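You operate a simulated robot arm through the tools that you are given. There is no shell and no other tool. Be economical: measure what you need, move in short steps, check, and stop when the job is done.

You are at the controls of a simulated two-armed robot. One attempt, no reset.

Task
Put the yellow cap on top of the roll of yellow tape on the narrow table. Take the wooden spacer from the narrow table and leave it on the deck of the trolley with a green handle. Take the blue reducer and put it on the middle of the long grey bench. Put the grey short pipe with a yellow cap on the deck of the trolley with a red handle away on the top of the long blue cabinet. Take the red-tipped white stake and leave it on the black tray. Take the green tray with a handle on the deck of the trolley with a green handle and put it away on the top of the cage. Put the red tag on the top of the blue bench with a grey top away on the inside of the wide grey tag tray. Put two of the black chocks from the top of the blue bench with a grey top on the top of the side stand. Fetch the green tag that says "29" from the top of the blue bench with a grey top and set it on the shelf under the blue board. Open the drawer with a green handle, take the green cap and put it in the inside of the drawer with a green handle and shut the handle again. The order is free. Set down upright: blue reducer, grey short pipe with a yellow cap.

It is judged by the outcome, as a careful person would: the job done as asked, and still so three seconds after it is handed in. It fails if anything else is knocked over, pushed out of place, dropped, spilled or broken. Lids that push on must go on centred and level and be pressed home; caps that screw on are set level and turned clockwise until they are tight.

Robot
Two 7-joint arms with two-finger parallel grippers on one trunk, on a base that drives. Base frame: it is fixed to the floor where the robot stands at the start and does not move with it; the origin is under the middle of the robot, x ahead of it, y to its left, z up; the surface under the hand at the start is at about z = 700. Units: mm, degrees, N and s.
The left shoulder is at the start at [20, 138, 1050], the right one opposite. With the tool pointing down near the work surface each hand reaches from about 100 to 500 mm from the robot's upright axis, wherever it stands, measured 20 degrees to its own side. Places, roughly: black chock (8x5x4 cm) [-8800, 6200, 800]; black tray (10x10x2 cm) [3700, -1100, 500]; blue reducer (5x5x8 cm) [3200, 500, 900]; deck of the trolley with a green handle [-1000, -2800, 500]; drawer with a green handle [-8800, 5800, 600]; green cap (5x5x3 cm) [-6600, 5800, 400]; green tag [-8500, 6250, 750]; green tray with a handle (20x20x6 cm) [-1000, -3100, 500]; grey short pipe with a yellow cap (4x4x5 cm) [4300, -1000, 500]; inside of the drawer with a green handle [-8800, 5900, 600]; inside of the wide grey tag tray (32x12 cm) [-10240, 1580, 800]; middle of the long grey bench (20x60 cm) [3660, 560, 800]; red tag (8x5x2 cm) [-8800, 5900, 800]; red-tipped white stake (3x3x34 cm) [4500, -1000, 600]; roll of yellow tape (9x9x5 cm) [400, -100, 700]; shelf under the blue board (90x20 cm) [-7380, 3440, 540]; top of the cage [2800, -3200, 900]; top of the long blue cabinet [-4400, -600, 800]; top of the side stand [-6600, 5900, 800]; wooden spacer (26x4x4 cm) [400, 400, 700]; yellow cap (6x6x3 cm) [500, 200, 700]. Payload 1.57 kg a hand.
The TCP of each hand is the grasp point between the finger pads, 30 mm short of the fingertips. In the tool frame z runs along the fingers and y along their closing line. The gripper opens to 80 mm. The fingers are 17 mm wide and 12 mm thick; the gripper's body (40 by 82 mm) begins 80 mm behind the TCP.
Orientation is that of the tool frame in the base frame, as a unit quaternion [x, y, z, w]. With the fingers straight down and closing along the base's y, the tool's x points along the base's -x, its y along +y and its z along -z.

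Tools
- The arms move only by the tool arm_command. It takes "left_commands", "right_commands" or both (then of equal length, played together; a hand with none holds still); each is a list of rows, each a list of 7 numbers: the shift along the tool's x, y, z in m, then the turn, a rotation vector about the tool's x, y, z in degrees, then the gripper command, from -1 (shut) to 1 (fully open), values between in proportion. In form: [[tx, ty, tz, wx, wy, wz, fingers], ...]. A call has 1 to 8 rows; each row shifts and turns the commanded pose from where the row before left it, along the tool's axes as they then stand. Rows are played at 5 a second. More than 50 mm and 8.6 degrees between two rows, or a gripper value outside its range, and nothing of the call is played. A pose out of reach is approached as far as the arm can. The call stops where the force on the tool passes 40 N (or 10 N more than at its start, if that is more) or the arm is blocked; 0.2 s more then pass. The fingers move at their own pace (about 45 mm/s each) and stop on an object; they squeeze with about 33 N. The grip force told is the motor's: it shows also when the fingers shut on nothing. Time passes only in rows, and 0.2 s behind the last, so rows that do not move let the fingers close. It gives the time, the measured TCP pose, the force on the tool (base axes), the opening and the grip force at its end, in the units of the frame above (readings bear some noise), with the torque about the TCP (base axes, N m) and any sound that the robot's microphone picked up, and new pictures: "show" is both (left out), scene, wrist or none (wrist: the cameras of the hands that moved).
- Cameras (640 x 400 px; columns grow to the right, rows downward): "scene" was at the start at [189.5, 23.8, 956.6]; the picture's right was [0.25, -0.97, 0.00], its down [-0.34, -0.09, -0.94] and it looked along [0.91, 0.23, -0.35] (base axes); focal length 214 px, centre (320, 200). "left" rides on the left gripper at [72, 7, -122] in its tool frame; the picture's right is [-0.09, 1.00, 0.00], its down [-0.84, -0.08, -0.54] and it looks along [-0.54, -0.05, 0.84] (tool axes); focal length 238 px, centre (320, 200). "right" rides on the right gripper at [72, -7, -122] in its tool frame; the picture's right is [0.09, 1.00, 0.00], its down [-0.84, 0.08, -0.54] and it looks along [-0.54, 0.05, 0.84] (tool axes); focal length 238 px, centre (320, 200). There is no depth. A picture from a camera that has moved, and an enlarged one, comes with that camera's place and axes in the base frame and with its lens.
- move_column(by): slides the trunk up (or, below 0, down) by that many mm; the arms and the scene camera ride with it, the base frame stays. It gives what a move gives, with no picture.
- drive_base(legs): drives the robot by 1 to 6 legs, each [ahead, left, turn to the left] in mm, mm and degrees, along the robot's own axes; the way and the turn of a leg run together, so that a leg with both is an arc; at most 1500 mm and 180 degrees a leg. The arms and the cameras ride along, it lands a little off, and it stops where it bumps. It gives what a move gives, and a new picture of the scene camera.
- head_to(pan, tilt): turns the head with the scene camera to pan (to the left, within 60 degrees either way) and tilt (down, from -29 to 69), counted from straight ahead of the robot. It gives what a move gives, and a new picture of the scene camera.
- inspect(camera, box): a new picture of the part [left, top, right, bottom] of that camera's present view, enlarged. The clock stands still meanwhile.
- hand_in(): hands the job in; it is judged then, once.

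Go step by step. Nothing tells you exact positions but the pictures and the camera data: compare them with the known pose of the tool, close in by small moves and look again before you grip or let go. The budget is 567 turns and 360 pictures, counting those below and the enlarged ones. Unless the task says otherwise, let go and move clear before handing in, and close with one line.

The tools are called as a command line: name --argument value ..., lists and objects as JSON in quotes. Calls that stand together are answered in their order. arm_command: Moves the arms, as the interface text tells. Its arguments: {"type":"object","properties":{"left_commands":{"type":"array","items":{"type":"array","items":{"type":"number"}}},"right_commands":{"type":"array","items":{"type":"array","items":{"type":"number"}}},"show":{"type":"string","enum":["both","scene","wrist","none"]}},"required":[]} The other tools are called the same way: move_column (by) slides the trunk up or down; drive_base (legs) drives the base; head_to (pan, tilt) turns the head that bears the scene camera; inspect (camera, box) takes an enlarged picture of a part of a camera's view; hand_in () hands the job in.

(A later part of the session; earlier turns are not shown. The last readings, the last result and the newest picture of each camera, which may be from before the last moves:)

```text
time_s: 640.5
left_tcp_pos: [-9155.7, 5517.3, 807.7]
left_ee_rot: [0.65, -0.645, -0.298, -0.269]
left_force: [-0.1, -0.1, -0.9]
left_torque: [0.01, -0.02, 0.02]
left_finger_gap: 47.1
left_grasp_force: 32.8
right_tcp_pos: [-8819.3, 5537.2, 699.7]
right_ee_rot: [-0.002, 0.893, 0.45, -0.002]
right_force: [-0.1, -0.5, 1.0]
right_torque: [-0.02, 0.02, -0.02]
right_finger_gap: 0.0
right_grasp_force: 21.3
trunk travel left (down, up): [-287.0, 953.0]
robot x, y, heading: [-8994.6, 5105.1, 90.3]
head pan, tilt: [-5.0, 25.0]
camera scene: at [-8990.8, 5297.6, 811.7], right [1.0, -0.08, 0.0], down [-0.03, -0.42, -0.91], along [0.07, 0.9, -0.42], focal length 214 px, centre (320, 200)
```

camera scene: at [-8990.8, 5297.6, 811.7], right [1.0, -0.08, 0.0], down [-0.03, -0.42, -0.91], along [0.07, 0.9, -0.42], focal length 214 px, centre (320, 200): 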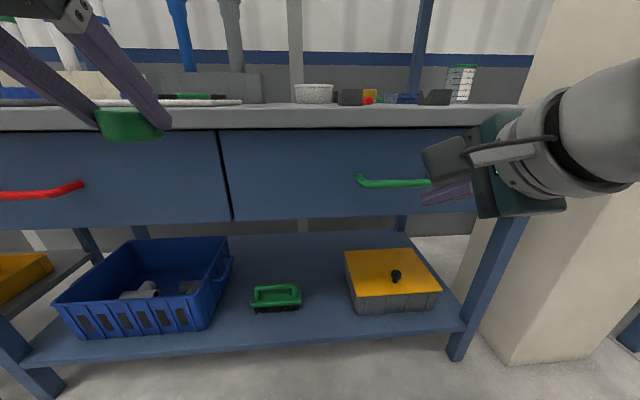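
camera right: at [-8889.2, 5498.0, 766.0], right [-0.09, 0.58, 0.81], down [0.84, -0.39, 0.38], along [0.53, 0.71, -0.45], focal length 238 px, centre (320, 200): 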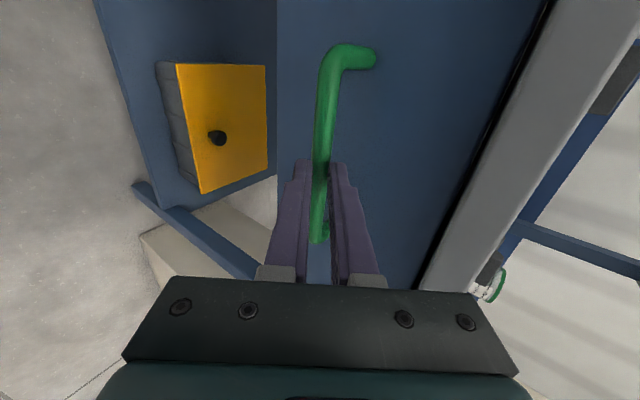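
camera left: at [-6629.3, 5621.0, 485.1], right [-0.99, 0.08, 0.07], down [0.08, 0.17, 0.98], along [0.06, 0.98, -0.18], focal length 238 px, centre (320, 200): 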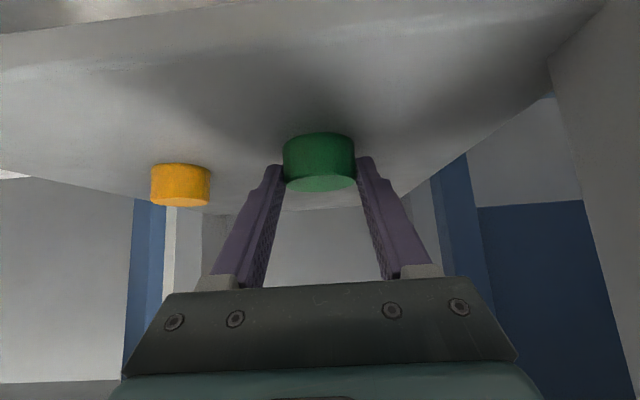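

The bar was only at the fingertips and slipped out. It must be nearer [y 5621, z 680], so I reopen, go 10 mm lower and 15 mm deeper.

move_column --by -10

arm_command --right_commands '[[0, 0, 0, 0, 0, 0, 0.35], [0, 0, 0, 0, 0, 0, 0.35], [0, 0, 0, 0, 0, 0, 0.35], [0, 0, 0, 0, 0, 0, 0.35]]' --show "none"

drive_base --legs '[[70, 0, 0]]'

inspect --camera "right" --box '[0, 0, 640, 400]'

```text
time_s: 641.1
left_tcp_pos: [-9156.8, 5517.8, 799.6]
left_ee_rot: [0.65, -0.645, -0.299, -0.268]
left_force: [-0.6, 0.2, 0.0]
left_torque: [0.01, -0.02, 0.0]
left_finger_gap: 47.0
left_grasp_force: 33.2
right_tcp_pos: [-8818.2, 5537.8, 690.4]
right_ee_rot: [-0.001, 0.893, 0.45, -0.001]
right_force: [0.4, -0.8, -0.4]
right_torque: [-0.03, 0.04, 0.02]
right_finger_gap: 0.0
right_grasp_force: 21.7
trunk travel left (down, up): [-277.0, 963.0]
robot x, y, heading: [-8995.1, 5103.3, 90.2]
head pan, tilt: [-5.0, 25.0]
```

```text
time_s: 642.1
left_tcp_pos: [-9156.8, 5519.8, 797.9]
left_ee_rot: [0.65, -0.645, -0.299, -0.268]
left_force: [-0.1, -0.1, -1.6]
left_torque: [-0.01, -0.01, -0.02]
left_finger_gap: 47.0
left_grasp_force: 32.6
right_tcp_pos: [-8818.7, 5538.4, 689.5]
right_ee_rot: [-0.002, 0.893, 0.45, -0.001]
right_force: [-0.3, 0.8, 0.3]
right_torque: [0.02, 0.0, 0.03]
right_finger_gap: 54.1
right_grasp_force: 0.0
trunk travel left (down, up): [-277.0, 963.0]
robot x, y, heading: [-8997.2, 5103.4, 90.5]
head pan, tilt: [-5.0, 25.0]
```

```text
time_s: 643.1
left_tcp_pos: [-9156.9, 5587.4, 798.3]
left_ee_rot: [0.651, -0.645, -0.299, -0.269]
left_force: [0.2, -0.1, -0.8]
left_torque: [0.02, -0.02, 0.0]
left_finger_gap: 47.1
left_grasp_force: 33.0
right_tcp_pos: [-8819.4, 5607.8, 689.6]
right_ee_rot: [-0.001, 0.893, 0.45, -0.001]
right_force: [-0.4, 0.4, -0.1]
right_torque: [-0.01, -0.01, -0.02]
right_finger_gap: 54.0
right_grasp_force: 0.0
trunk travel left (down, up): [-277.0, 963.0]
robot x, y, heading: [-8998.8, 5174.0, 90.4]
head pan, tilt: [-5.0, 25.0]
camera scene: at [-8991.5, 5366.5, 801.8], right [1.0, -0.08, 0.0], down [-0.03, -0.42, -0.91], along [0.07, 0.9, -0.42], focal length 214 px, centre (320, 200)
```

scene: 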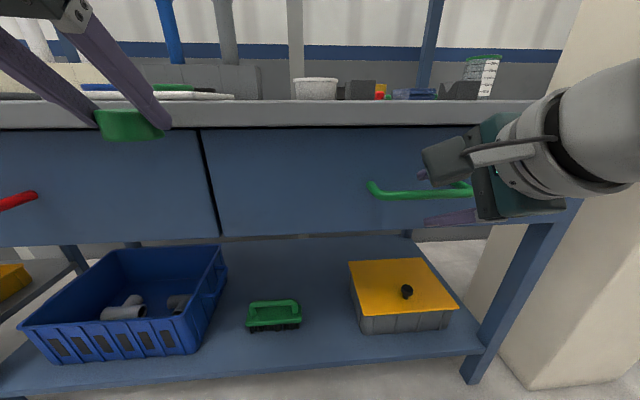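

```text
1.00 times, centred on (320, 200) of right (not enlarged: the box is as wide or as high as the picture)
camera zoom: at [-8890.1, 5505.0, 756.6], right [-0.09, 0.59, 0.8], down [0.84, -0.38, 0.38], along [0.54, 0.71, -0.46], focal length 238 px, centre (320, 200)
```

zoom: 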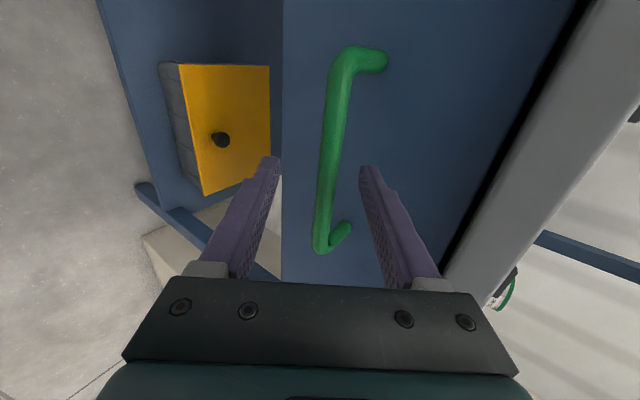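

arm_command --right_commands '[[0, 0.003, 0.005, 0, 0, 0, 0.2], [0, 0, 0, 0, 0, 0, -1], [0, 0, 0, 0, 0, 0, -1], [0, 0, 0, 0, 0, 0, -1], [0, 0, 0, 0, 0, 0, -1], [0, 0, 0, 0, 0, 0, -1]]' --show "wrist"

```text
time_s: 644.5
left_tcp_pos: [-9157.7, 5588.7, 799.0]
left_ee_rot: [0.651, -0.644, -0.3, -0.268]
left_force: [0.4, 0.4, 0.3]
left_torque: [-0.02, 0.01, 0.0]
left_finger_gap: 47.1
left_grasp_force: 33.1
right_tcp_pos: [-8818.9, 5614.5, 691.6]
right_ee_rot: [-0.003, 0.892, 0.453, -0.002]
right_force: [-0.9, -1.8, 14.8]
right_torque: [0.22, -0.14, -0.33]
right_finger_gap: 13.8
right_grasp_force: 30.3
trunk travel left (down, up): [-277.0, 963.0]
robot x, y, heading: [-8999.7, 5179.6, 90.2]
head pan, tilt: [-5.0, 25.0]
camera right: at [-8889.8, 5511.2, 757.7], right [-0.09, 0.59, 0.8], down [0.84, -0.39, 0.38], along [0.53, 0.71, -0.46], focal length 238 px, centre (320, 200)
```

right: 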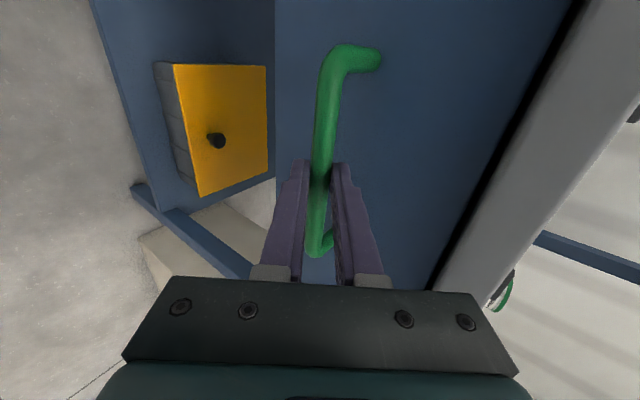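

A full grip now (13.8 mm). I pull by backing up.

drive_base --legs '[[-80, 0, 0]]'

```text
time_s: 645.5
left_tcp_pos: [-9156.6, 5509.6, 799.4]
left_ee_rot: [0.651, -0.643, -0.301, -0.269]
left_force: [0.4, 0.4, 0.0]
left_torque: [-0.01, -0.02, 0.0]
left_finger_gap: 47.3
left_grasp_force: 33.3
right_tcp_pos: [-8820.6, 5535.2, 691.1]
right_ee_rot: [-0.003, 0.892, 0.452, -0.003]
right_force: [-1.5, 1.1, 19.8]
right_torque: [0.29, 0.4, 0.44]
right_finger_gap: 13.9
right_grasp_force: 30.0
trunk travel left (down, up): [-277.0, 963.0]
robot x, y, heading: [-8994.4, 5095.4, 90.5]
head pan, tilt: [-5.0, 25.0]
camera scene: at [-8990.9, 5289.2, 802.2], right [1.0, -0.08, 0.0], down [-0.03, -0.42, -0.91], along [0.07, 0.9, -0.42], focal length 214 px, centre (320, 200)
```

scene: 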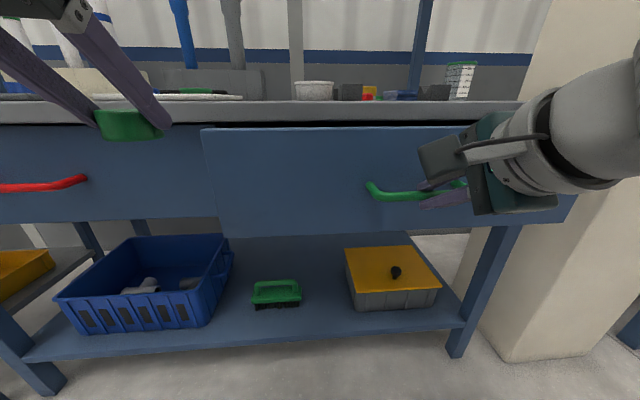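

The drawer is opening. I pull it further.

drive_base --legs '[[-130, 0, 0]]'

head_to --pan -10 --tilt 35

```text
time_s: 646.8
left_tcp_pos: [-9156.7, 5375.7, 799.7]
left_ee_rot: [0.651, -0.644, -0.3, -0.268]
left_force: [-0.2, -0.4, -0.4]
left_torque: [-0.01, -0.01, 0.0]
left_finger_gap: 46.9
left_grasp_force: 32.8
right_tcp_pos: [-8820.0, 5401.9, 691.3]
right_ee_rot: [-0.002, 0.892, 0.452, -0.004]
right_force: [-1.3, 1.0, 8.8]
right_torque: [0.07, 0.26, 0.22]
right_finger_gap: 13.8
right_grasp_force: 30.3
trunk travel left (down, up): [-277.0, 963.0]
robot x, y, heading: [-8992.8, 4964.2, 90.4]
head pan, tilt: [-5.0, 25.0]
camera scene: at [-8990.3, 5155.5, 802.0], right [1.0, -0.08, 0.0], down [-0.03, -0.42, -0.91], along [0.07, 0.9, -0.42], focal length 214 px, centre (320, 200)
```

scene: 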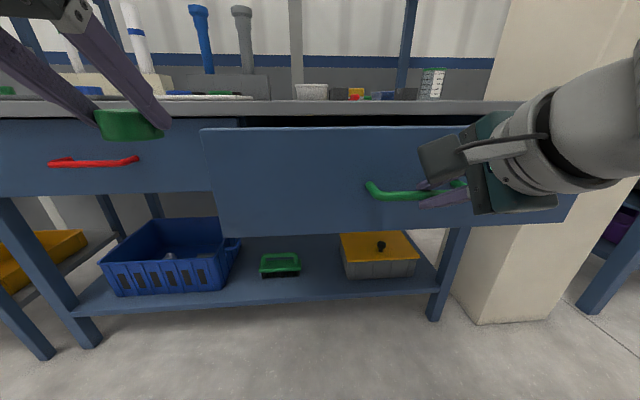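

```text
time_s: 647.5
left_tcp_pos: [-9156.5, 5373.6, 798.7]
left_ee_rot: [0.651, -0.643, -0.301, -0.268]
left_force: [-0.2, -0.4, 0.1]
left_torque: [-0.02, 0.01, 0.01]
left_finger_gap: 46.7
left_grasp_force: 33.3
right_tcp_pos: [-8820.4, 5401.5, 690.1]
right_ee_rot: [-0.003, 0.892, 0.453, -0.003]
right_force: [0.1, -0.7, 3.6]
right_torque: [0.07, -0.11, -0.24]
right_finger_gap: 14.1
right_grasp_force: 30.6
trunk travel left (down, up): [-277.0, 963.0]
robot x, y, heading: [-8994.7, 4964.9, 90.5]
head pan, tilt: [-10.0, 35.0]
camera scene: at [-8983.0, 5149.5, 786.2], right [0.99, -0.17, 0.0], down [-0.1, -0.56, -0.82], along [0.14, 0.81, -0.57], focal length 214 px, centre (320, 200)
```

scene: 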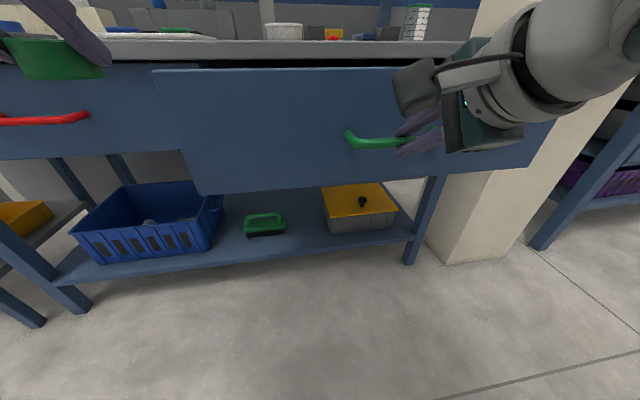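

The drawer is open about 210 mm, and the right hand keeps hold of the handle. I raise the left hand and bring the cap over the drawer opening with the arm only.

arm_command --left_commands '[[-0.0295, 0, -0.027, 0, 0, 0, -1], [-0.015, -0.04, 0.016, 0, 0, 0, -1], [-0.015, -0.04, 0.016, 0, 0, 0, -1], [-0.015, -0.04, 0.016, 0, 0, 0, -1], [-0.015, -0.04, 0.016, 0, 0, 0, -1], [-0.015, -0.04, 0.016, 0, 0, 0, -1], [0, 0, 0, 0, 0, 0, -1]]' --show "both"

```text
time_s: 649.1
left_tcp_pos: [-8956.6, 5509.2, 819.5]
left_ee_rot: [0.651, -0.643, -0.3, -0.269]
left_force: [-0.9, -0.6, 0.4]
left_torque: [-0.05, -0.01, -0.04]
left_finger_gap: 47.1
left_grasp_force: 33.4
left hand out of reach, approached as far as the arm can: row 1
right_tcp_pos: [-8819.6, 5401.6, 691.5]
right_ee_rot: [-0.003, 0.891, 0.453, -0.004]
right_force: [-0.2, 0.9, 4.9]
right_torque: [0.12, 0.51, 0.52]
right_finger_gap: 13.6
right_grasp_force: 30.0
trunk travel left (down, up): [-277.0, 963.0]
robot x, y, heading: [-8995.9, 4964.4, 90.5]
head pan, tilt: [-10.0, 35.0]
camera scene: at [-8982.8, 5149.8, 786.1], right [0.99, -0.17, 0.0], down [-0.1, -0.57, -0.82], along [0.14, 0.81, -0.57], focal length 214 px, centre (320, 200)
camera left: at [-8958.2, 5371.1, 850.4], right [-0.99, 0.04, 0.1], down [0.11, 0.17, 0.98], along [0.02, 0.98, -0.17], focal length 238 px, centre (320, 200)
```

scene: 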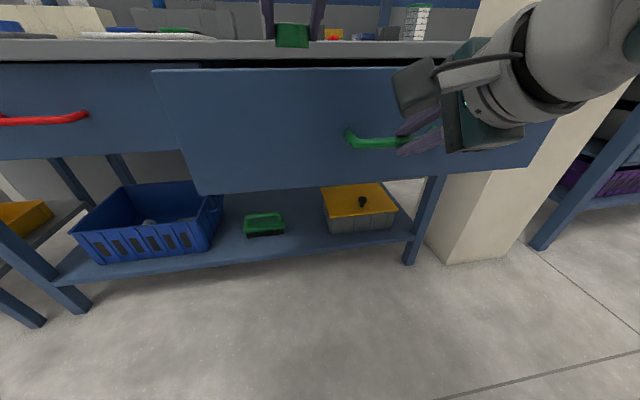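
left: 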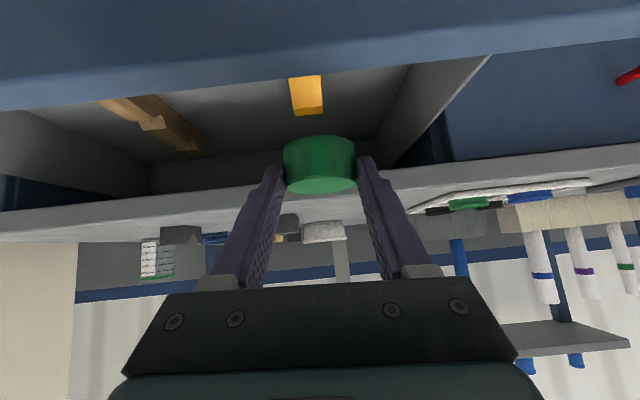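

I see into the drawer: free floor near the front. To set the cap down low I need the left tool steeper, so the base must come closer: I release the handle and withdraw the right hand first.

arm_command --right_commands '[[0, 0, 0, 0, 0, 0, 0.3], [0, 0, 0, 0, 0, 0, 0.3], [0, 0, 0, 0, 0, 0, 0.3], [0, -0.008, -0.045, 0, 0, 0, 0.3], [0, -0.01, -0.045, 0, 0, 0, 0.3], [-0.045, 0, 0, 0, 0, 0, -1], [-0.045, 0, 0, 0, 0, 0, -1]]' --show "scene"

```text
time_s: 650.8
left_tcp_pos: [-8956.6, 5508.5, 819.2]
left_ee_rot: [0.651, -0.644, -0.299, -0.268]
left_force: [0.4, 0.1, 0.2]
left_torque: [0.0, -0.02, 0.0]
left_finger_gap: 46.9
left_grasp_force: 32.9
right_tcp_pos: [-8728.2, 5337.4, 720.2]
right_ee_rot: [-0.004, 0.892, 0.452, -0.005]
right_force: [0.3, -1.1, -0.9]
right_torque: [0.0, -0.04, 0.0]
right_finger_gap: 0.0
right_grasp_force: 0.5
right hand out of reach, approached as far as the arm can: row 5
trunk travel left (down, up): [-277.0, 963.0]
robot x, y, heading: [-8996.2, 4957.7, 90.5]
head pan, tilt: [-10.0, 35.0]
camera scene: at [-8982.2, 5149.0, 786.0], right [0.99, -0.17, 0.0], down [-0.1, -0.57, -0.82], along [0.14, 0.81, -0.57], focal length 214 px, centre (320, 200)
```

scene: 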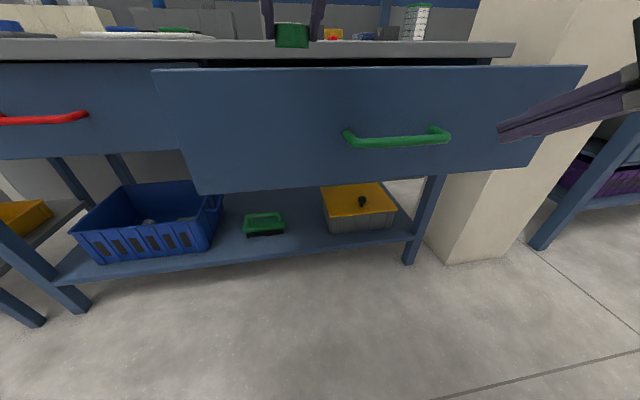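

arm_command --right_commands '[[0, 0.032, -0.024, 0, 0, 0, -1], [0, 0.032, -0.024, 0, 0, 0, -1], [0, 0.032, -0.024, 0, 0, 0, -1], [0, 0.032, -0.024, 0, 0, 0, -1]]' --show "none"

```text
time_s: 651.8
left_tcp_pos: [-8958.8, 5510.3, 818.7]
left_ee_rot: [0.651, -0.643, -0.3, -0.269]
left_force: [-0.1, 0.1, 1.5]
left_torque: [-0.03, 0.0, -0.02]
left_finger_gap: 46.9
left_grasp_force: 33.0
right_tcp_pos: [-8741.9, 5316.2, 778.8]
right_ee_rot: [-0.045, 0.945, 0.325, 0.012]
right_force: [-0.3, 0.0, 0.4]
right_torque: [-0.01, 0.01, -0.01]
right_finger_gap: 0.0
right_grasp_force: 21.6
trunk travel left (down, up): [-277.0, 963.0]
robot x, y, heading: [-8995.2, 4961.7, 90.7]
head pan, tilt: [-10.0, 35.0]
stopped in row 4 (right hand): the arm was blocked; the commanded pose is now the measured one
```

move_column --by 60

drive_base --legs '[[95, 0, -0.5]]'

arm_command --left_commands '[[0.02, 0, -0.025, 0, 0, 0, -1], [0.02, 0, -0.025, 0, 0, 0, -1], [0, 0, 0, 0, 8, 0, -1], [0, 0, 0, 0, 8, 0, -1], [0, 0, 0, 0, 8, 0, -1], [0, 0, 0, 0, 8, 0, -1], [0, 0, 0, 0, 6, 0, -1]]' --show "both"

```text
time_s: 652.8
left_tcp_pos: [-8956.8, 5509.5, 878.6]
left_ee_rot: [0.651, -0.644, -0.299, -0.268]
left_force: [0.1, 0.3, -0.8]
left_torque: [-0.02, -0.01, 0.04]
left_finger_gap: 46.8
left_grasp_force: 33.2
right_tcp_pos: [-8741.0, 5316.3, 838.1]
right_ee_rot: [-0.045, 0.945, 0.325, 0.011]
right_force: [-0.2, -0.3, 0.3]
right_torque: [0.06, 0.01, 0.0]
right_finger_gap: 0.0
right_grasp_force: 21.2
trunk travel left (down, up): [-337.0, 903.0]
robot x, y, heading: [-8996.8, 4961.6, 90.5]
head pan, tilt: [-10.0, 35.0]
```

```text
time_s: 653.9
left_tcp_pos: [-8952.3, 5603.9, 879.2]
left_ee_rot: [0.648, -0.647, -0.298, -0.269]
left_force: [-0.5, 0.1, -0.4]
left_torque: [-0.02, -0.01, 0.01]
left_finger_gap: 46.8
left_grasp_force: 33.0
right_tcp_pos: [-8738.3, 5408.4, 838.1]
right_ee_rot: [-0.041, 0.945, 0.324, 0.014]
right_force: [0.5, -0.7, -0.2]
right_torque: [0.03, -0.02, -0.02]
right_finger_gap: 0.1
right_grasp_force: 21.6
trunk travel left (down, up): [-337.0, 903.0]
robot x, y, heading: [-8998.9, 5056.6, 90.1]
head pan, tilt: [-10.0, 35.0]
camera scene: at [-8981.5, 5243.8, 846.1], right [0.98, -0.18, 0.0], down [-0.1, -0.56, -0.82], along [0.14, 0.81, -0.57], focal length 214 px, centre (320, 200)
```

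scene: 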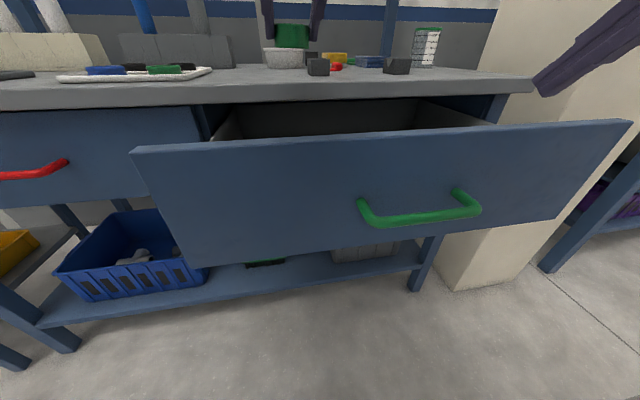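

```text
time_s: 655.7
left_tcp_pos: [-8979.6, 5501.2, 842.1]
left_ee_rot: [0.71, -0.7, -0.064, -0.038]
left_force: [-0.6, -0.5, -0.3]
left_torque: [-0.02, 0.02, 0.01]
left_finger_gap: 46.8
left_grasp_force: 33.0
left hand out of reach, approached as far as the arm can: row 5, 6, 7
right_tcp_pos: [-8738.6, 5408.1, 837.8]
right_ee_rot: [-0.041, 0.945, 0.325, 0.015]
right_force: [-0.2, -0.4, 0.1]
right_torque: [0.01, 0.0, 0.03]
right_finger_gap: 0.1
right_grasp_force: 21.3
trunk travel left (down, up): [-337.0, 903.0]
robot x, y, heading: [-8997.9, 5059.3, 89.9]
head pan, tilt: [-10.0, 35.0]
stopped in row 7 (left hand): the arm was blocked; the commanded pose is now the measured one
camera scene: at [-8981.3, 5243.4, 846.0], right [0.98, -0.18, 0.0], down [-0.1, -0.56, -0.82], along [0.14, 0.81, -0.57], focal length 214 px, centre (320, 200)
camera left: at [-8981.6, 5413.3, 952.6], right [-1.0, 0.07, 0.05], down [0.09, 0.75, 0.65], along [0.01, 0.66, -0.76], focal length 238 px, centre (320, 200)
```

scene: 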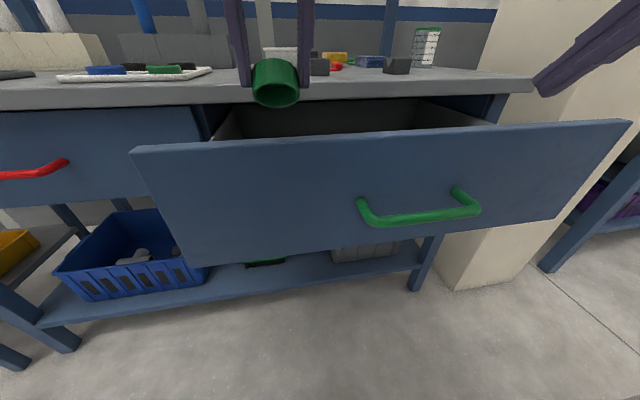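
left: 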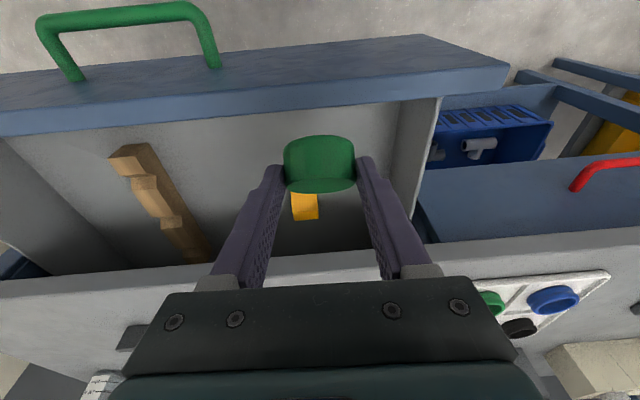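

The view shows the drawer's empty front part right below. I move 45 mm forward and descend into it.

arm_command --left_commands '[[-0.045, 0, 0.006, 0, 0, 0, -1], [0.004, 0, 0.04, 0, 0, 0, -1], [0.004, 0, 0.04, 0, 0, 0, -1], [0, 0, 0, 0, 0, 0, -1]]' --show "both"

```text
time_s: 656.7
left_tcp_pos: [-8998.8, 5513.5, 762.8]
left_ee_rot: [0.71, -0.7, -0.065, -0.04]
left_force: [-0.4, 1.0, 0.3]
left_torque: [-0.01, -0.03, -0.02]
left_finger_gap: 46.8
left_grasp_force: 32.7
left hand out of reach, approached as far as the arm can: row 1
right_tcp_pos: [-8739.1, 5408.2, 838.5]
right_ee_rot: [-0.041, 0.945, 0.324, 0.014]
right_force: [0.2, 0.4, 0.0]
right_torque: [0.02, 0.01, 0.05]
right_finger_gap: 0.1
right_grasp_force: 21.0
trunk travel left (down, up): [-337.0, 903.0]
robot x, y, heading: [-8996.8, 5057.8, 90.0]
head pan, tilt: [-10.0, 35.0]
camera scene: at [-8981.6, 5243.7, 846.1], right [0.98, -0.18, 0.0], down [-0.1, -0.56, -0.82], along [0.14, 0.81, -0.57], focal length 214 px, centre (320, 200)
camera left: at [-8999.4, 5425.1, 873.9], right [-1.0, 0.07, 0.05], down [0.09, 0.75, 0.66], along [0.01, 0.66, -0.75], focal length 238 px, centre (320, 200)
```

scene: 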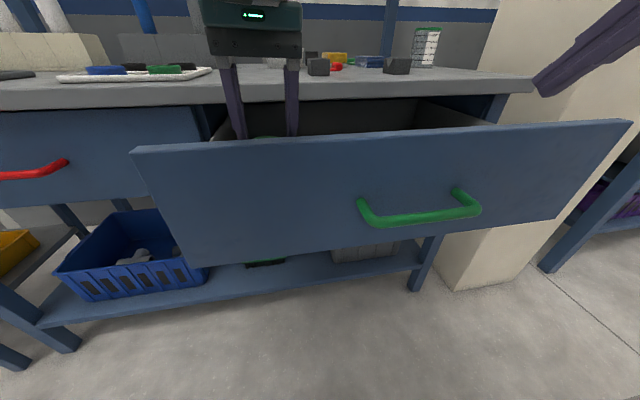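
left: 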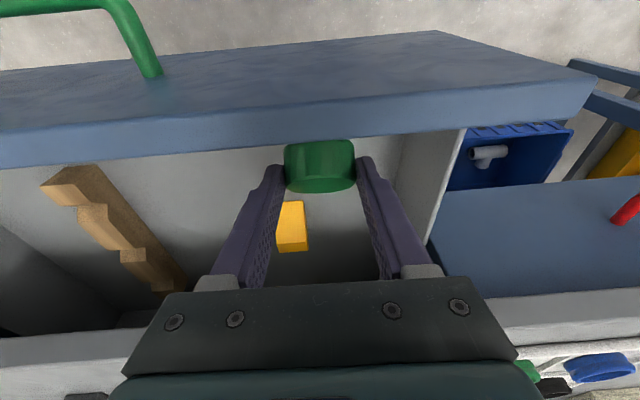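

The cap is a bit close to the drawer front; I drive 30 mm forward before going deeper.

drive_base --legs '[[30, 0, 0]]'

arm_command --left_commands '[[0.003, 0, 0.03, 0, 0, 0, -1], [0.003, 0, 0.02, 0, 0, 0, -1], [0, 0, 0, 0, 0, 0, -1]]' --show "wrist"

```text
time_s: 657.5
left_tcp_pos: [-8998.0, 5544.9, 761.7]
left_ee_rot: [0.711, -0.699, -0.064, -0.039]
left_force: [0.2, 0.1, 0.7]
left_torque: [-0.05, -0.01, -0.02]
left_finger_gap: 47.1
left_grasp_force: 32.9
right_tcp_pos: [-8739.1, 5438.5, 838.1]
right_ee_rot: [-0.042, 0.945, 0.325, 0.014]
right_force: [-0.7, 0.7, 0.9]
right_torque: [0.03, 0.0, 0.02]
right_finger_gap: 0.0
right_grasp_force: 21.6
trunk travel left (down, up): [-337.0, 903.0]
robot x, y, heading: [-8996.4, 5087.2, 90.0]
head pan, tilt: [-10.0, 35.0]
camera scene: at [-8981.5, 5273.7, 846.1], right [0.98, -0.18, 0.0], down [-0.1, -0.56, -0.82], along [0.14, 0.81, -0.57], focal length 214 px, centre (320, 200)
```

scene: 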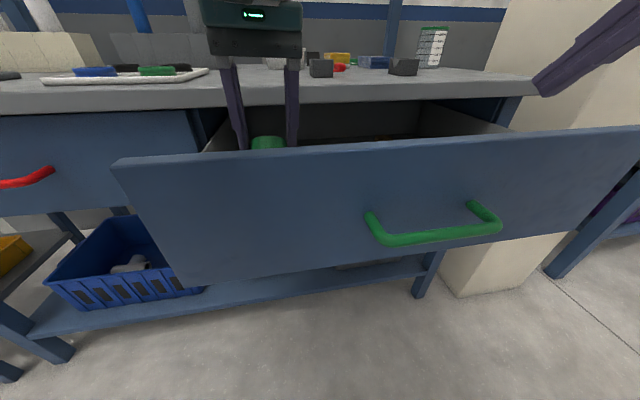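

```text
time_s: 658.3
left_tcp_pos: [-9001.2, 5545.9, 711.7]
left_ee_rot: [0.71, -0.7, -0.065, -0.038]
left_force: [-0.4, 0.5, 0.3]
left_torque: [-0.02, 0.0, 0.01]
left_finger_gap: 47.0
left_grasp_force: 33.0
right_tcp_pos: [-8737.9, 5438.4, 838.2]
right_ee_rot: [-0.041, 0.945, 0.325, 0.014]
right_force: [-0.9, -0.4, -0.1]
right_torque: [-0.04, -0.02, 0.01]
right_finger_gap: 0.0
right_grasp_force: 22.0
trunk travel left (down, up): [-337.0, 903.0]
robot x, y, heading: [-8998.1, 5083.6, 89.5]
head pan, tilt: [-10.0, 35.0]
camera left: at [-9001.1, 5456.3, 822.7], right [-1.0, 0.07, 0.05], down [0.09, 0.75, 0.66], along [0.01, 0.66, -0.75], focal length 238 px, centre (320, 200)
```

left: 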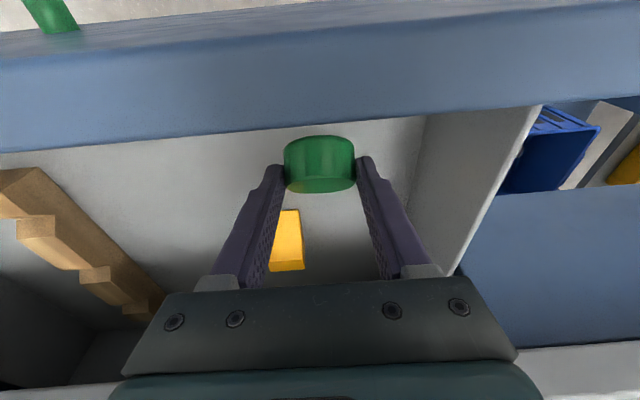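

arm_command --left_commands '[[0.0006, 0, 0.006, 0, 0, 0, -1], [0.0006, 0, 0.005, 0, 0, 0, -1], [0.0006, 0, 0.005, 0, 0, 0, -1], [0, 0, 0, 0, 0, 0, -1]]' --show "wrist"

```text
time_s: 659.3
left_tcp_pos: [-9001.3, 5544.8, 695.6]
left_ee_rot: [0.711, -0.699, -0.065, -0.038]
left_force: [0.5, 0.7, -0.9]
left_torque: [-0.01, -0.01, -0.05]
left_finger_gap: 46.7
left_grasp_force: 32.6
right_tcp_pos: [-8739.0, 5438.9, 837.5]
right_ee_rot: [-0.041, 0.945, 0.325, 0.013]
right_force: [0.7, -0.6, -1.0]
right_torque: [-0.02, 0.0, 0.0]
right_finger_gap: 0.3
right_grasp_force: 21.2
trunk travel left (down, up): [-337.0, 903.0]
robot x, y, heading: [-8993.9, 5088.7, 89.9]
head pan, tilt: [-10.0, 35.0]
camera left: at [-9001.8, 5457.0, 807.2], right [-1.0, 0.07, 0.05], down [0.09, 0.75, 0.66], along [0.01, 0.66, -0.75], focal length 238 px, centre (320, 200)
```

left: 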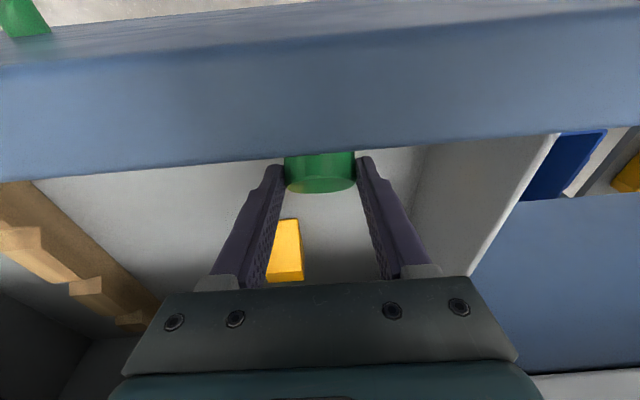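

I go 6 mm lower and release it just above the drawer floor.

arm_command --left_commands '[[0.0006, 0, 0.006, 0, 0, 0, -1], [0, 0, 0, 0, 0, 0, -1], [0, 0, 0, 0, 0, 0, 0.4], [0, 0, 0, 0, 0, 0, 0.6], [0, 0, 0, 0, 0, 0, 0.6], [0, 0, 0, 0, 0, 0, 0.6]]' --show "wrist"

```text
time_s: 660.7
left_tcp_pos: [-9000.9, 5545.6, 689.2]
left_ee_rot: [0.71, -0.7, -0.063, -0.04]
left_force: [0.6, 0.3, 0.8]
left_torque: [0.02, 0.01, 0.02]
left_finger_gap: 64.0
left_grasp_force: 0.0
right_tcp_pos: [-8739.9, 5437.0, 837.2]
right_ee_rot: [-0.042, 0.945, 0.324, 0.014]
right_force: [0.1, 0.3, -0.5]
right_torque: [-0.01, 0.0, 0.01]
right_finger_gap: 0.1
right_grasp_force: 21.3
trunk travel left (down, up): [-337.0, 903.0]
robot x, y, heading: [-8997.9, 5090.3, 90.0]
head pan, tilt: [-10.0, 35.0]
camera left: at [-9002.2, 5457.2, 801.4], right [-1.0, 0.07, 0.05], down [0.09, 0.75, 0.66], along [0.01, 0.66, -0.75], focal length 238 px, centre (320, 200)
```

left: 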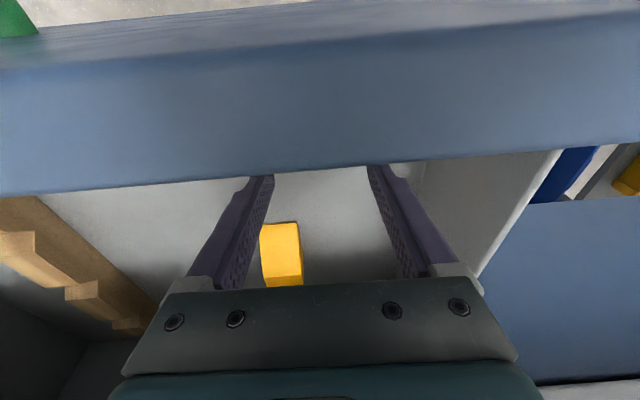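

Released. I raise the left hand straight up and look into the drawer.

arm_command --left_commands '[[-0.004, 0, -0.045, 0, 0, 0, 0.6], [-0.004, 0, -0.045, 0, 0, 0, 0.6], [-0.004, 0, -0.045, 0, 0, 0, 0.6], [0, 0, -0.03, 0, 0, 0, 0.6]]' --show "wrist"

```text
time_s: 661.7
left_tcp_pos: [-8995.4, 5532.7, 854.7]
left_ee_rot: [0.71, -0.7, -0.064, -0.039]
left_force: [0.0, 0.4, -0.5]
left_torque: [0.01, 0.03, -0.01]
left_finger_gap: 64.0
left_grasp_force: 0.0
right_tcp_pos: [-8739.4, 5438.8, 838.1]
right_ee_rot: [-0.042, 0.945, 0.325, 0.014]
right_force: [0.3, 0.3, 0.0]
right_torque: [0.01, -0.03, -0.02]
right_finger_gap: 0.2
right_grasp_force: 20.7
trunk travel left (down, up): [-337.0, 903.0]
robot x, y, heading: [-8994.4, 5084.0, 90.0]
head pan, tilt: [-10.0, 35.0]
camera left: at [-8996.0, 5444.4, 965.8], right [-1.0, 0.07, 0.05], down [0.09, 0.75, 0.66], along [0.01, 0.66, -0.75], focal length 238 px, centre (320, 200)
```

left: 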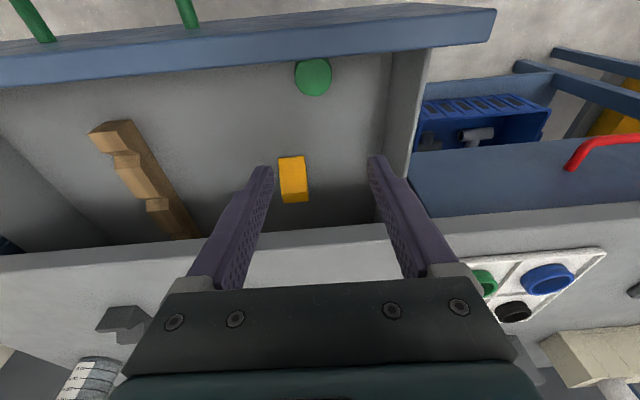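

The green cap lies flat inside the drawer. To shut it, I back off, put the closed right fingers in front of the drawer face above the handle, and push it in by driving forward.

drive_base --legs '[[-170, 0, 0]]'

arm_command --right_commands '[[0.03, -0.016, 0.021, 0, 0, 0, -1], [0.03, -0.016, 0.021, 0, 0, 0, -1], [0.03, -0.016, 0.021, 0, 0, 0, -1], [0, 0, 0, 0, 0, 0, -1]]' --show "both"

```text
time_s: 663.2
left_tcp_pos: [-8997.0, 5361.8, 852.6]
left_ee_rot: [0.711, -0.699, -0.064, -0.039]
left_force: [-0.3, 0.5, 0.0]
left_torque: [0.02, -0.02, 0.0]
left_finger_gap: 64.1
left_grasp_force: 0.0
right_tcp_pos: [-8739.4, 5266.3, 837.8]
right_ee_rot: [-0.041, 0.945, 0.325, 0.014]
right_force: [0.7, -1.4, -0.1]
right_torque: [-0.04, 0.02, -0.02]
right_finger_gap: 0.0
right_grasp_force: 21.2
trunk travel left (down, up): [-337.0, 903.0]
robot x, y, heading: [-8993.9, 4913.9, 90.1]
head pan, tilt: [-10.0, 35.0]
camera scene: at [-8981.9, 5101.8, 846.0], right [0.98, -0.17, 0.0], down [-0.1, -0.56, -0.82], along [0.14, 0.81, -0.57], focal length 214 px, centre (320, 200)
```

scene: 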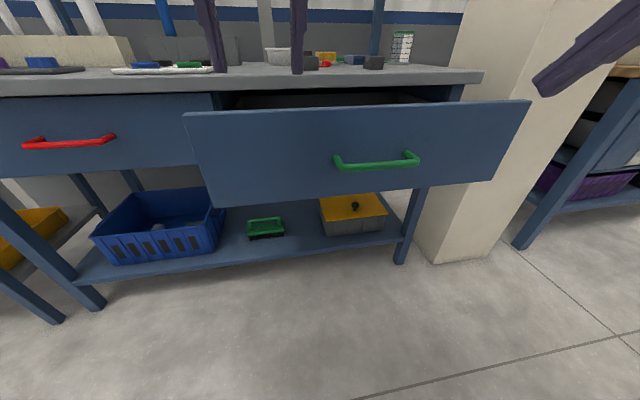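

```text
time_s: 664.2
left_tcp_pos: [-8995.8, 5362.7, 854.1]
left_ee_rot: [0.711, -0.699, -0.064, -0.04]
left_force: [1.0, 0.3, -0.7]
left_torque: [0.01, 0.01, -0.01]
left_finger_gap: 64.1
left_grasp_force: 0.1
right_tcp_pos: [-8824.6, 5261.8, 751.4]
right_ee_rot: [-0.042, 0.945, 0.324, 0.014]
right_force: [0.1, 0.0, 0.1]
right_torque: [0.0, 0.05, 0.01]
right_finger_gap: 0.0
right_grasp_force: 21.5
trunk travel left (down, up): [-337.0, 903.0]
robot x, y, heading: [-8998.3, 4914.8, 89.9]
head pan, tilt: [-10.0, 35.0]
camera scene: at [-8981.5, 5102.1, 846.1], right [0.98, -0.17, 0.0], down [-0.1, -0.56, -0.82], along [0.14, 0.81, -0.57], focal length 214 px, centre (320, 200)
camera right: at [-8894.3, 5176.8, 839.9], right [-0.18, 0.78, 0.6], down [0.83, -0.21, 0.52], along [0.53, 0.59, -0.6], focal length 238 px, centre (320, 200)
```

scene: 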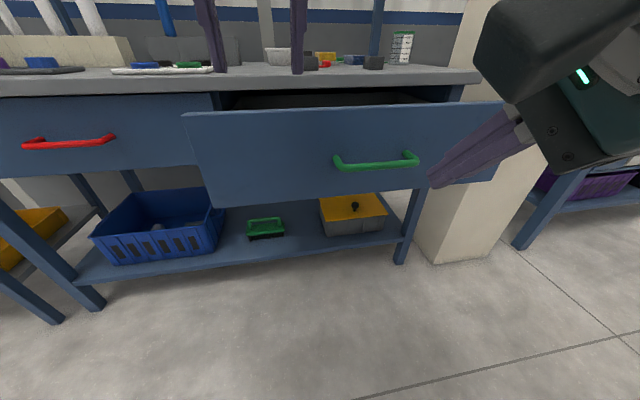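
right: 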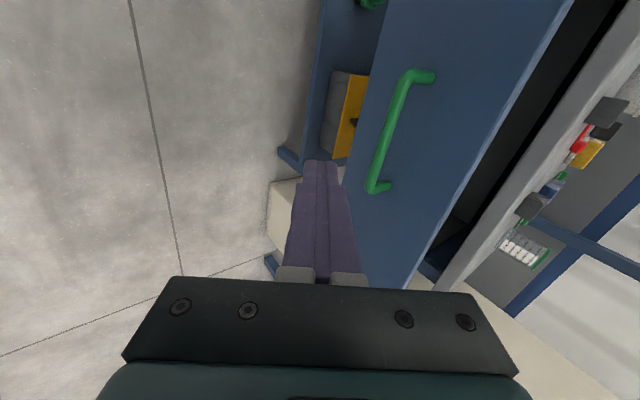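

drive_base --legs '[[250, 0, 0]]'

```text
time_s: 666.0
left_tcp_pos: [-8994.9, 5609.9, 854.4]
left_ee_rot: [0.711, -0.699, -0.064, -0.04]
left_force: [-0.3, 1.0, -0.5]
left_torque: [0.01, 0.05, -0.01]
left_finger_gap: 63.8
left_grasp_force: 0.0
right_tcp_pos: [-8824.1, 5510.1, 752.4]
right_ee_rot: [-0.042, 0.945, 0.324, 0.013]
right_force: [1.0, 0.2, -0.7]
right_torque: [-0.03, 0.01, 0.0]
right_finger_gap: 0.0
right_grasp_force: 21.0
trunk travel left (down, up): [-337.0, 903.0]
robot x, y, heading: [-8998.0, 5164.5, 89.8]
head pan, tilt: [-10.0, 35.0]
camera scene: at [-8981.7, 5351.0, 846.1], right [0.98, -0.17, 0.0], down [-0.1, -0.56, -0.82], along [0.14, 0.81, -0.57], focal length 214 px, centre (320, 200)
```

scene: 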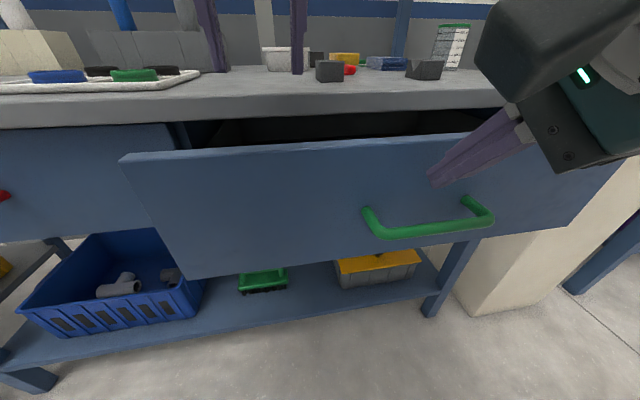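

drive_base --legs '[[90, 0, 0]]'

drive_base --legs '[[45, 0, 0]]'

```text
time_s: 667.1
left_tcp_pos: [-8996.5, 5698.6, 854.0]
left_ee_rot: [0.711, -0.699, -0.064, -0.039]
left_force: [-0.6, 0.6, 0.8]
left_torque: [-0.04, 0.03, 0.02]
left_finger_gap: 63.6
left_grasp_force: 0.0
right_tcp_pos: [-8824.6, 5599.2, 752.1]
right_ee_rot: [-0.043, 0.945, 0.325, 0.013]
right_force: [0.2, 0.2, -0.2]
right_torque: [0.01, 0.0, -0.02]
right_finger_gap: 0.1
right_grasp_force: 21.6
trunk travel left (down, up): [-337.0, 903.0]
robot x, y, heading: [-8996.0, 5252.6, 90.0]
head pan, tilt: [-10.0, 35.0]
camera scene: at [-8981.8, 5439.1, 846.1], right [0.98, -0.17, 0.0], down [-0.1, -0.56, -0.82], along [0.14, 0.81, -0.57], focal length 214 px, centre (320, 200)
```

scene: 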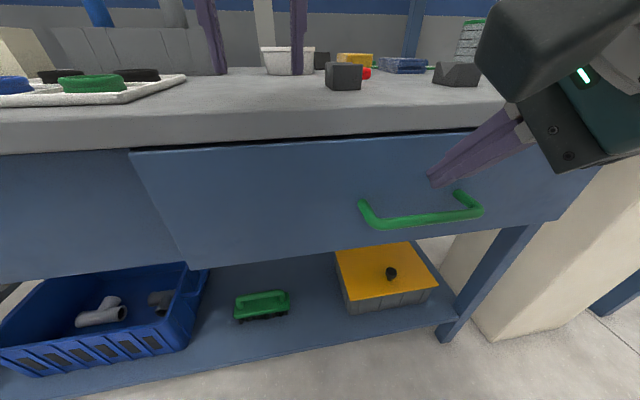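

```text
time_s: 668.0
left_tcp_pos: [-8995.3, 5744.1, 853.7]
left_ee_rot: [0.711, -0.699, -0.064, -0.039]
left_force: [-0.5, -0.6, 0.3]
left_torque: [-0.01, 0.01, -0.02]
left_finger_gap: 64.1
left_grasp_force: 0.1
right_tcp_pos: [-8823.7, 5643.3, 753.3]
right_ee_rot: [-0.042, 0.945, 0.324, 0.013]
right_force: [0.1, -0.4, -0.3]
right_torque: [0.0, 0.0, 0.01]
right_finger_gap: 0.0
right_grasp_force: 21.1
trunk travel left (down, up): [-337.0, 903.0]
robot x, y, heading: [-8999.8, 5295.4, 89.9]
head pan, tilt: [-10.0, 35.0]
camera scene: at [-8981.6, 5483.7, 846.1], right [0.98, -0.17, 0.0], down [-0.1, -0.56, -0.82], along [0.14, 0.81, -0.57], focal length 214 px, centre (320, 200)
```

scene: 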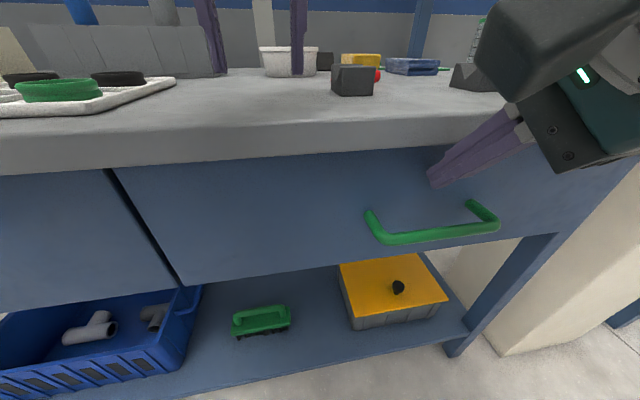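

The drawer looks nearly flush. One more gentle push until it stops.

drive_base --legs '[[15, 0, 0]]'

inspect --camera "right" --box '[0, 0, 640, 400]'

```text
time_s: 668.9
left_tcp_pos: [-8994.8, 5752.2, 852.8]
left_ee_rot: [0.71, -0.7, -0.063, -0.038]
left_force: [-0.8, -0.9, 1.2]
left_torque: [0.02, -0.01, 0.0]
left_finger_gap: 64.1
left_grasp_force: 0.0
right_tcp_pos: [-8824.2, 5646.9, 750.7]
right_ee_rot: [-0.045, 0.946, 0.32, 0.013]
right_force: [1.3, -12.2, 6.9]
right_torque: [-0.02, -0.05, -0.13]
right_finger_gap: 0.1
right_grasp_force: 21.0
trunk travel left (down, up): [-337.0, 903.0]
robot x, y, heading: [-8995.4, 5305.0, 89.9]
head pan, tilt: [-10.0, 35.0]
stopped in leg 1: the force on the tool passed its limit at 50 N (the readings are from after the stop); the commanded pose is now the measured one
camera scene: at [-8980.7, 5491.4, 845.6], right [0.98, -0.18, 0.0], down [-0.1, -0.57, -0.82], along [0.14, 0.81, -0.58], focal length 214 px, centre (320, 200)
```

scene: 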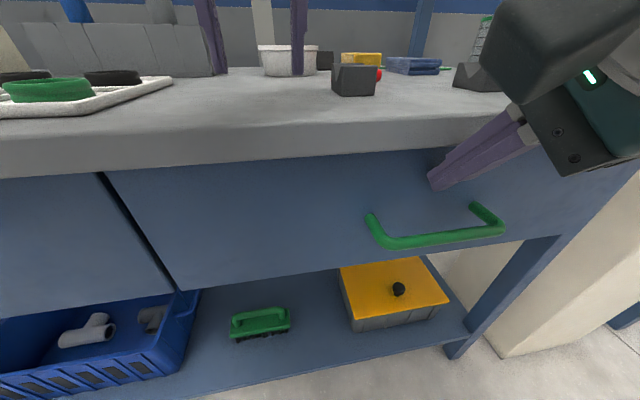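

```text
1.00 times, centred on (320, 200) of right (not enlarged: the box is as wide or as high as the picture)
camera zoom: at [-8893.8, 5563.1, 839.6], right [-0.18, 0.78, 0.6], down [0.83, -0.2, 0.52], along [0.53, 0.59, -0.61], focal length 238 px, centre (320, 200)
```

zoom: 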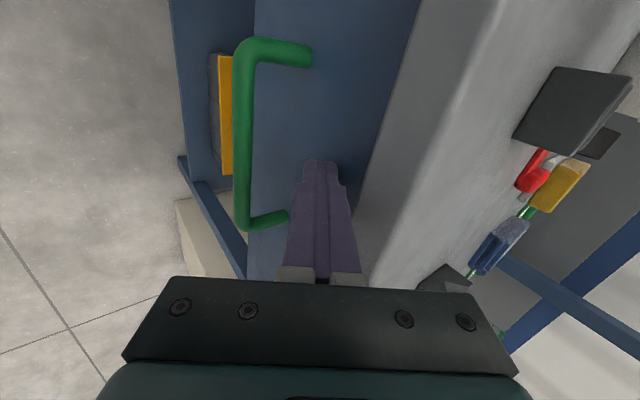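

The drawer is shut against its stop. Next, the tags. I back off, raise the trunk, and turn the right hand upright (closing along y) for the red tag.

drive_base --legs '[[-120, 0, 0]]'

move_column --by 220

arm_command --left_commands '[[0, 0, 0, 0, 0, 0, -1], [0, 0, 0, 0, 0, 0, -1], [0, 0, 0, 0, 0, 0, -1], [0, 0, 0, 0, 0, 0, -1], [0, 0, 0, 0, 0, 0, -1]]' --right_commands '[[0, 0, 0, 8, 0, 0, 1], [0, 0, 0, 8, 0, 0, 1], [0, 0, 0, 8, 0, 0, 1], [0, 0, 0, 8, 0, 0, 1], [0, 0, 0, 5, 0, 0, 1]]' --show "none"

head_to --pan -10 --tilt 45

```text
time_s: 670.1
left_tcp_pos: [-8994.7, 5632.6, 853.5]
left_ee_rot: [0.71, -0.7, -0.064, -0.039]
left_force: [-0.3, -0.1, -0.1]
left_torque: [0.03, 0.0, 0.0]
left_finger_gap: 64.0
left_grasp_force: 0.1
right_tcp_pos: [-8824.7, 5531.5, 752.3]
right_ee_rot: [-0.045, 0.946, 0.322, 0.013]
right_force: [0.0, 0.0, 0.6]
right_torque: [-0.02, 0.01, 0.0]
right_finger_gap: 0.0
right_grasp_force: 20.9
trunk travel left (down, up): [-337.0, 903.0]
robot x, y, heading: [-8998.4, 5187.0, 89.9]
head pan, tilt: [-10.0, 35.0]
camera scene: at [-8981.8, 5373.7, 846.0], right [0.98, -0.18, 0.0], down [-0.1, -0.56, -0.82], along [0.14, 0.81, -0.57], focal length 214 px, centre (320, 200)
```

scene: 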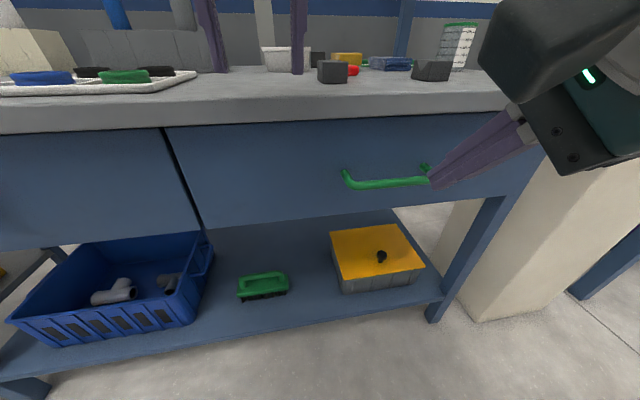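

```text
time_s: 672.4
left_tcp_pos: [-8996.3, 5634.0, 1073.5]
left_ee_rot: [0.71, -0.7, -0.064, -0.039]
left_force: [0.2, 0.3, 0.6]
left_torque: [-0.03, 0.0, 0.0]
left_finger_gap: 64.0
left_grasp_force: 0.1
right_tcp_pos: [-8825.1, 5531.3, 971.4]
right_ee_rot: [-0.043, 0.946, 0.321, 0.013]
right_force: [0.3, -0.3, 0.6]
right_torque: [-0.02, 0.04, 0.02]
right_finger_gap: 0.0
right_grasp_force: 21.8
trunk travel left (down, up): [-557.0, 683.0]
robot x, y, heading: [-8997.0, 5185.3, 89.9]
head pan, tilt: [-10.0, 35.0]
```

```text
time_s: 673.6
left_tcp_pos: [-8994.7, 5634.0, 1073.8]
left_ee_rot: [0.711, -0.699, -0.064, -0.039]
left_force: [-0.5, 0.3, -0.5]
left_torque: [0.0, 0.02, -0.01]
left_finger_gap: 0.1
left_grasp_force: 21.0
right_tcp_pos: [-8824.6, 5531.0, 971.3]
right_ee_rot: [-0.038, 0.999, 0.004, 0.026]
right_force: [-0.3, -0.1, 0.0]
right_torque: [0.03, 0.03, -0.02]
right_finger_gap: 79.9
right_grasp_force: 0.1
trunk travel left (down, up): [-557.0, 683.0]
robot x, y, heading: [-8994.5, 5186.3, 89.9]
head pan, tilt: [-10.0, 35.0]
```

```text
time_s: 674.4
left_tcp_pos: [-8994.9, 5634.1, 1073.7]
left_ee_rot: [0.71, -0.7, -0.065, -0.04]
left_force: [0.5, -0.5, -0.3]
left_torque: [-0.02, -0.03, 0.0]
left_finger_gap: 0.2
left_grasp_force: 21.1
right_tcp_pos: [-8824.4, 5531.3, 972.4]
right_ee_rot: [-0.038, 0.999, 0.005, 0.026]
right_force: [-0.5, 0.1, 0.4]
right_torque: [-0.06, -0.01, -0.01]
right_finger_gap: 79.8
right_grasp_force: 0.2
trunk travel left (down, up): [-557.0, 683.0]
robot x, y, heading: [-8995.5, 5186.4, 89.7]
head pan, tilt: [-10.0, 45.0]
camera scene: at [-8982.9, 5367.4, 1051.3], right [0.98, -0.18, 0.0], down [-0.12, -0.7, -0.71], along [0.12, 0.7, -0.71], focal length 214 px, centre (320, 200)
```

scene: 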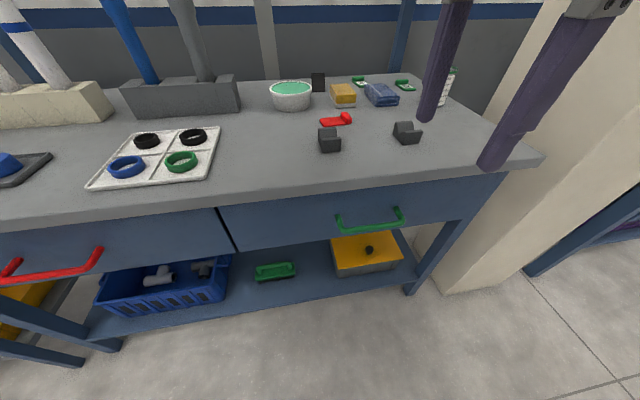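

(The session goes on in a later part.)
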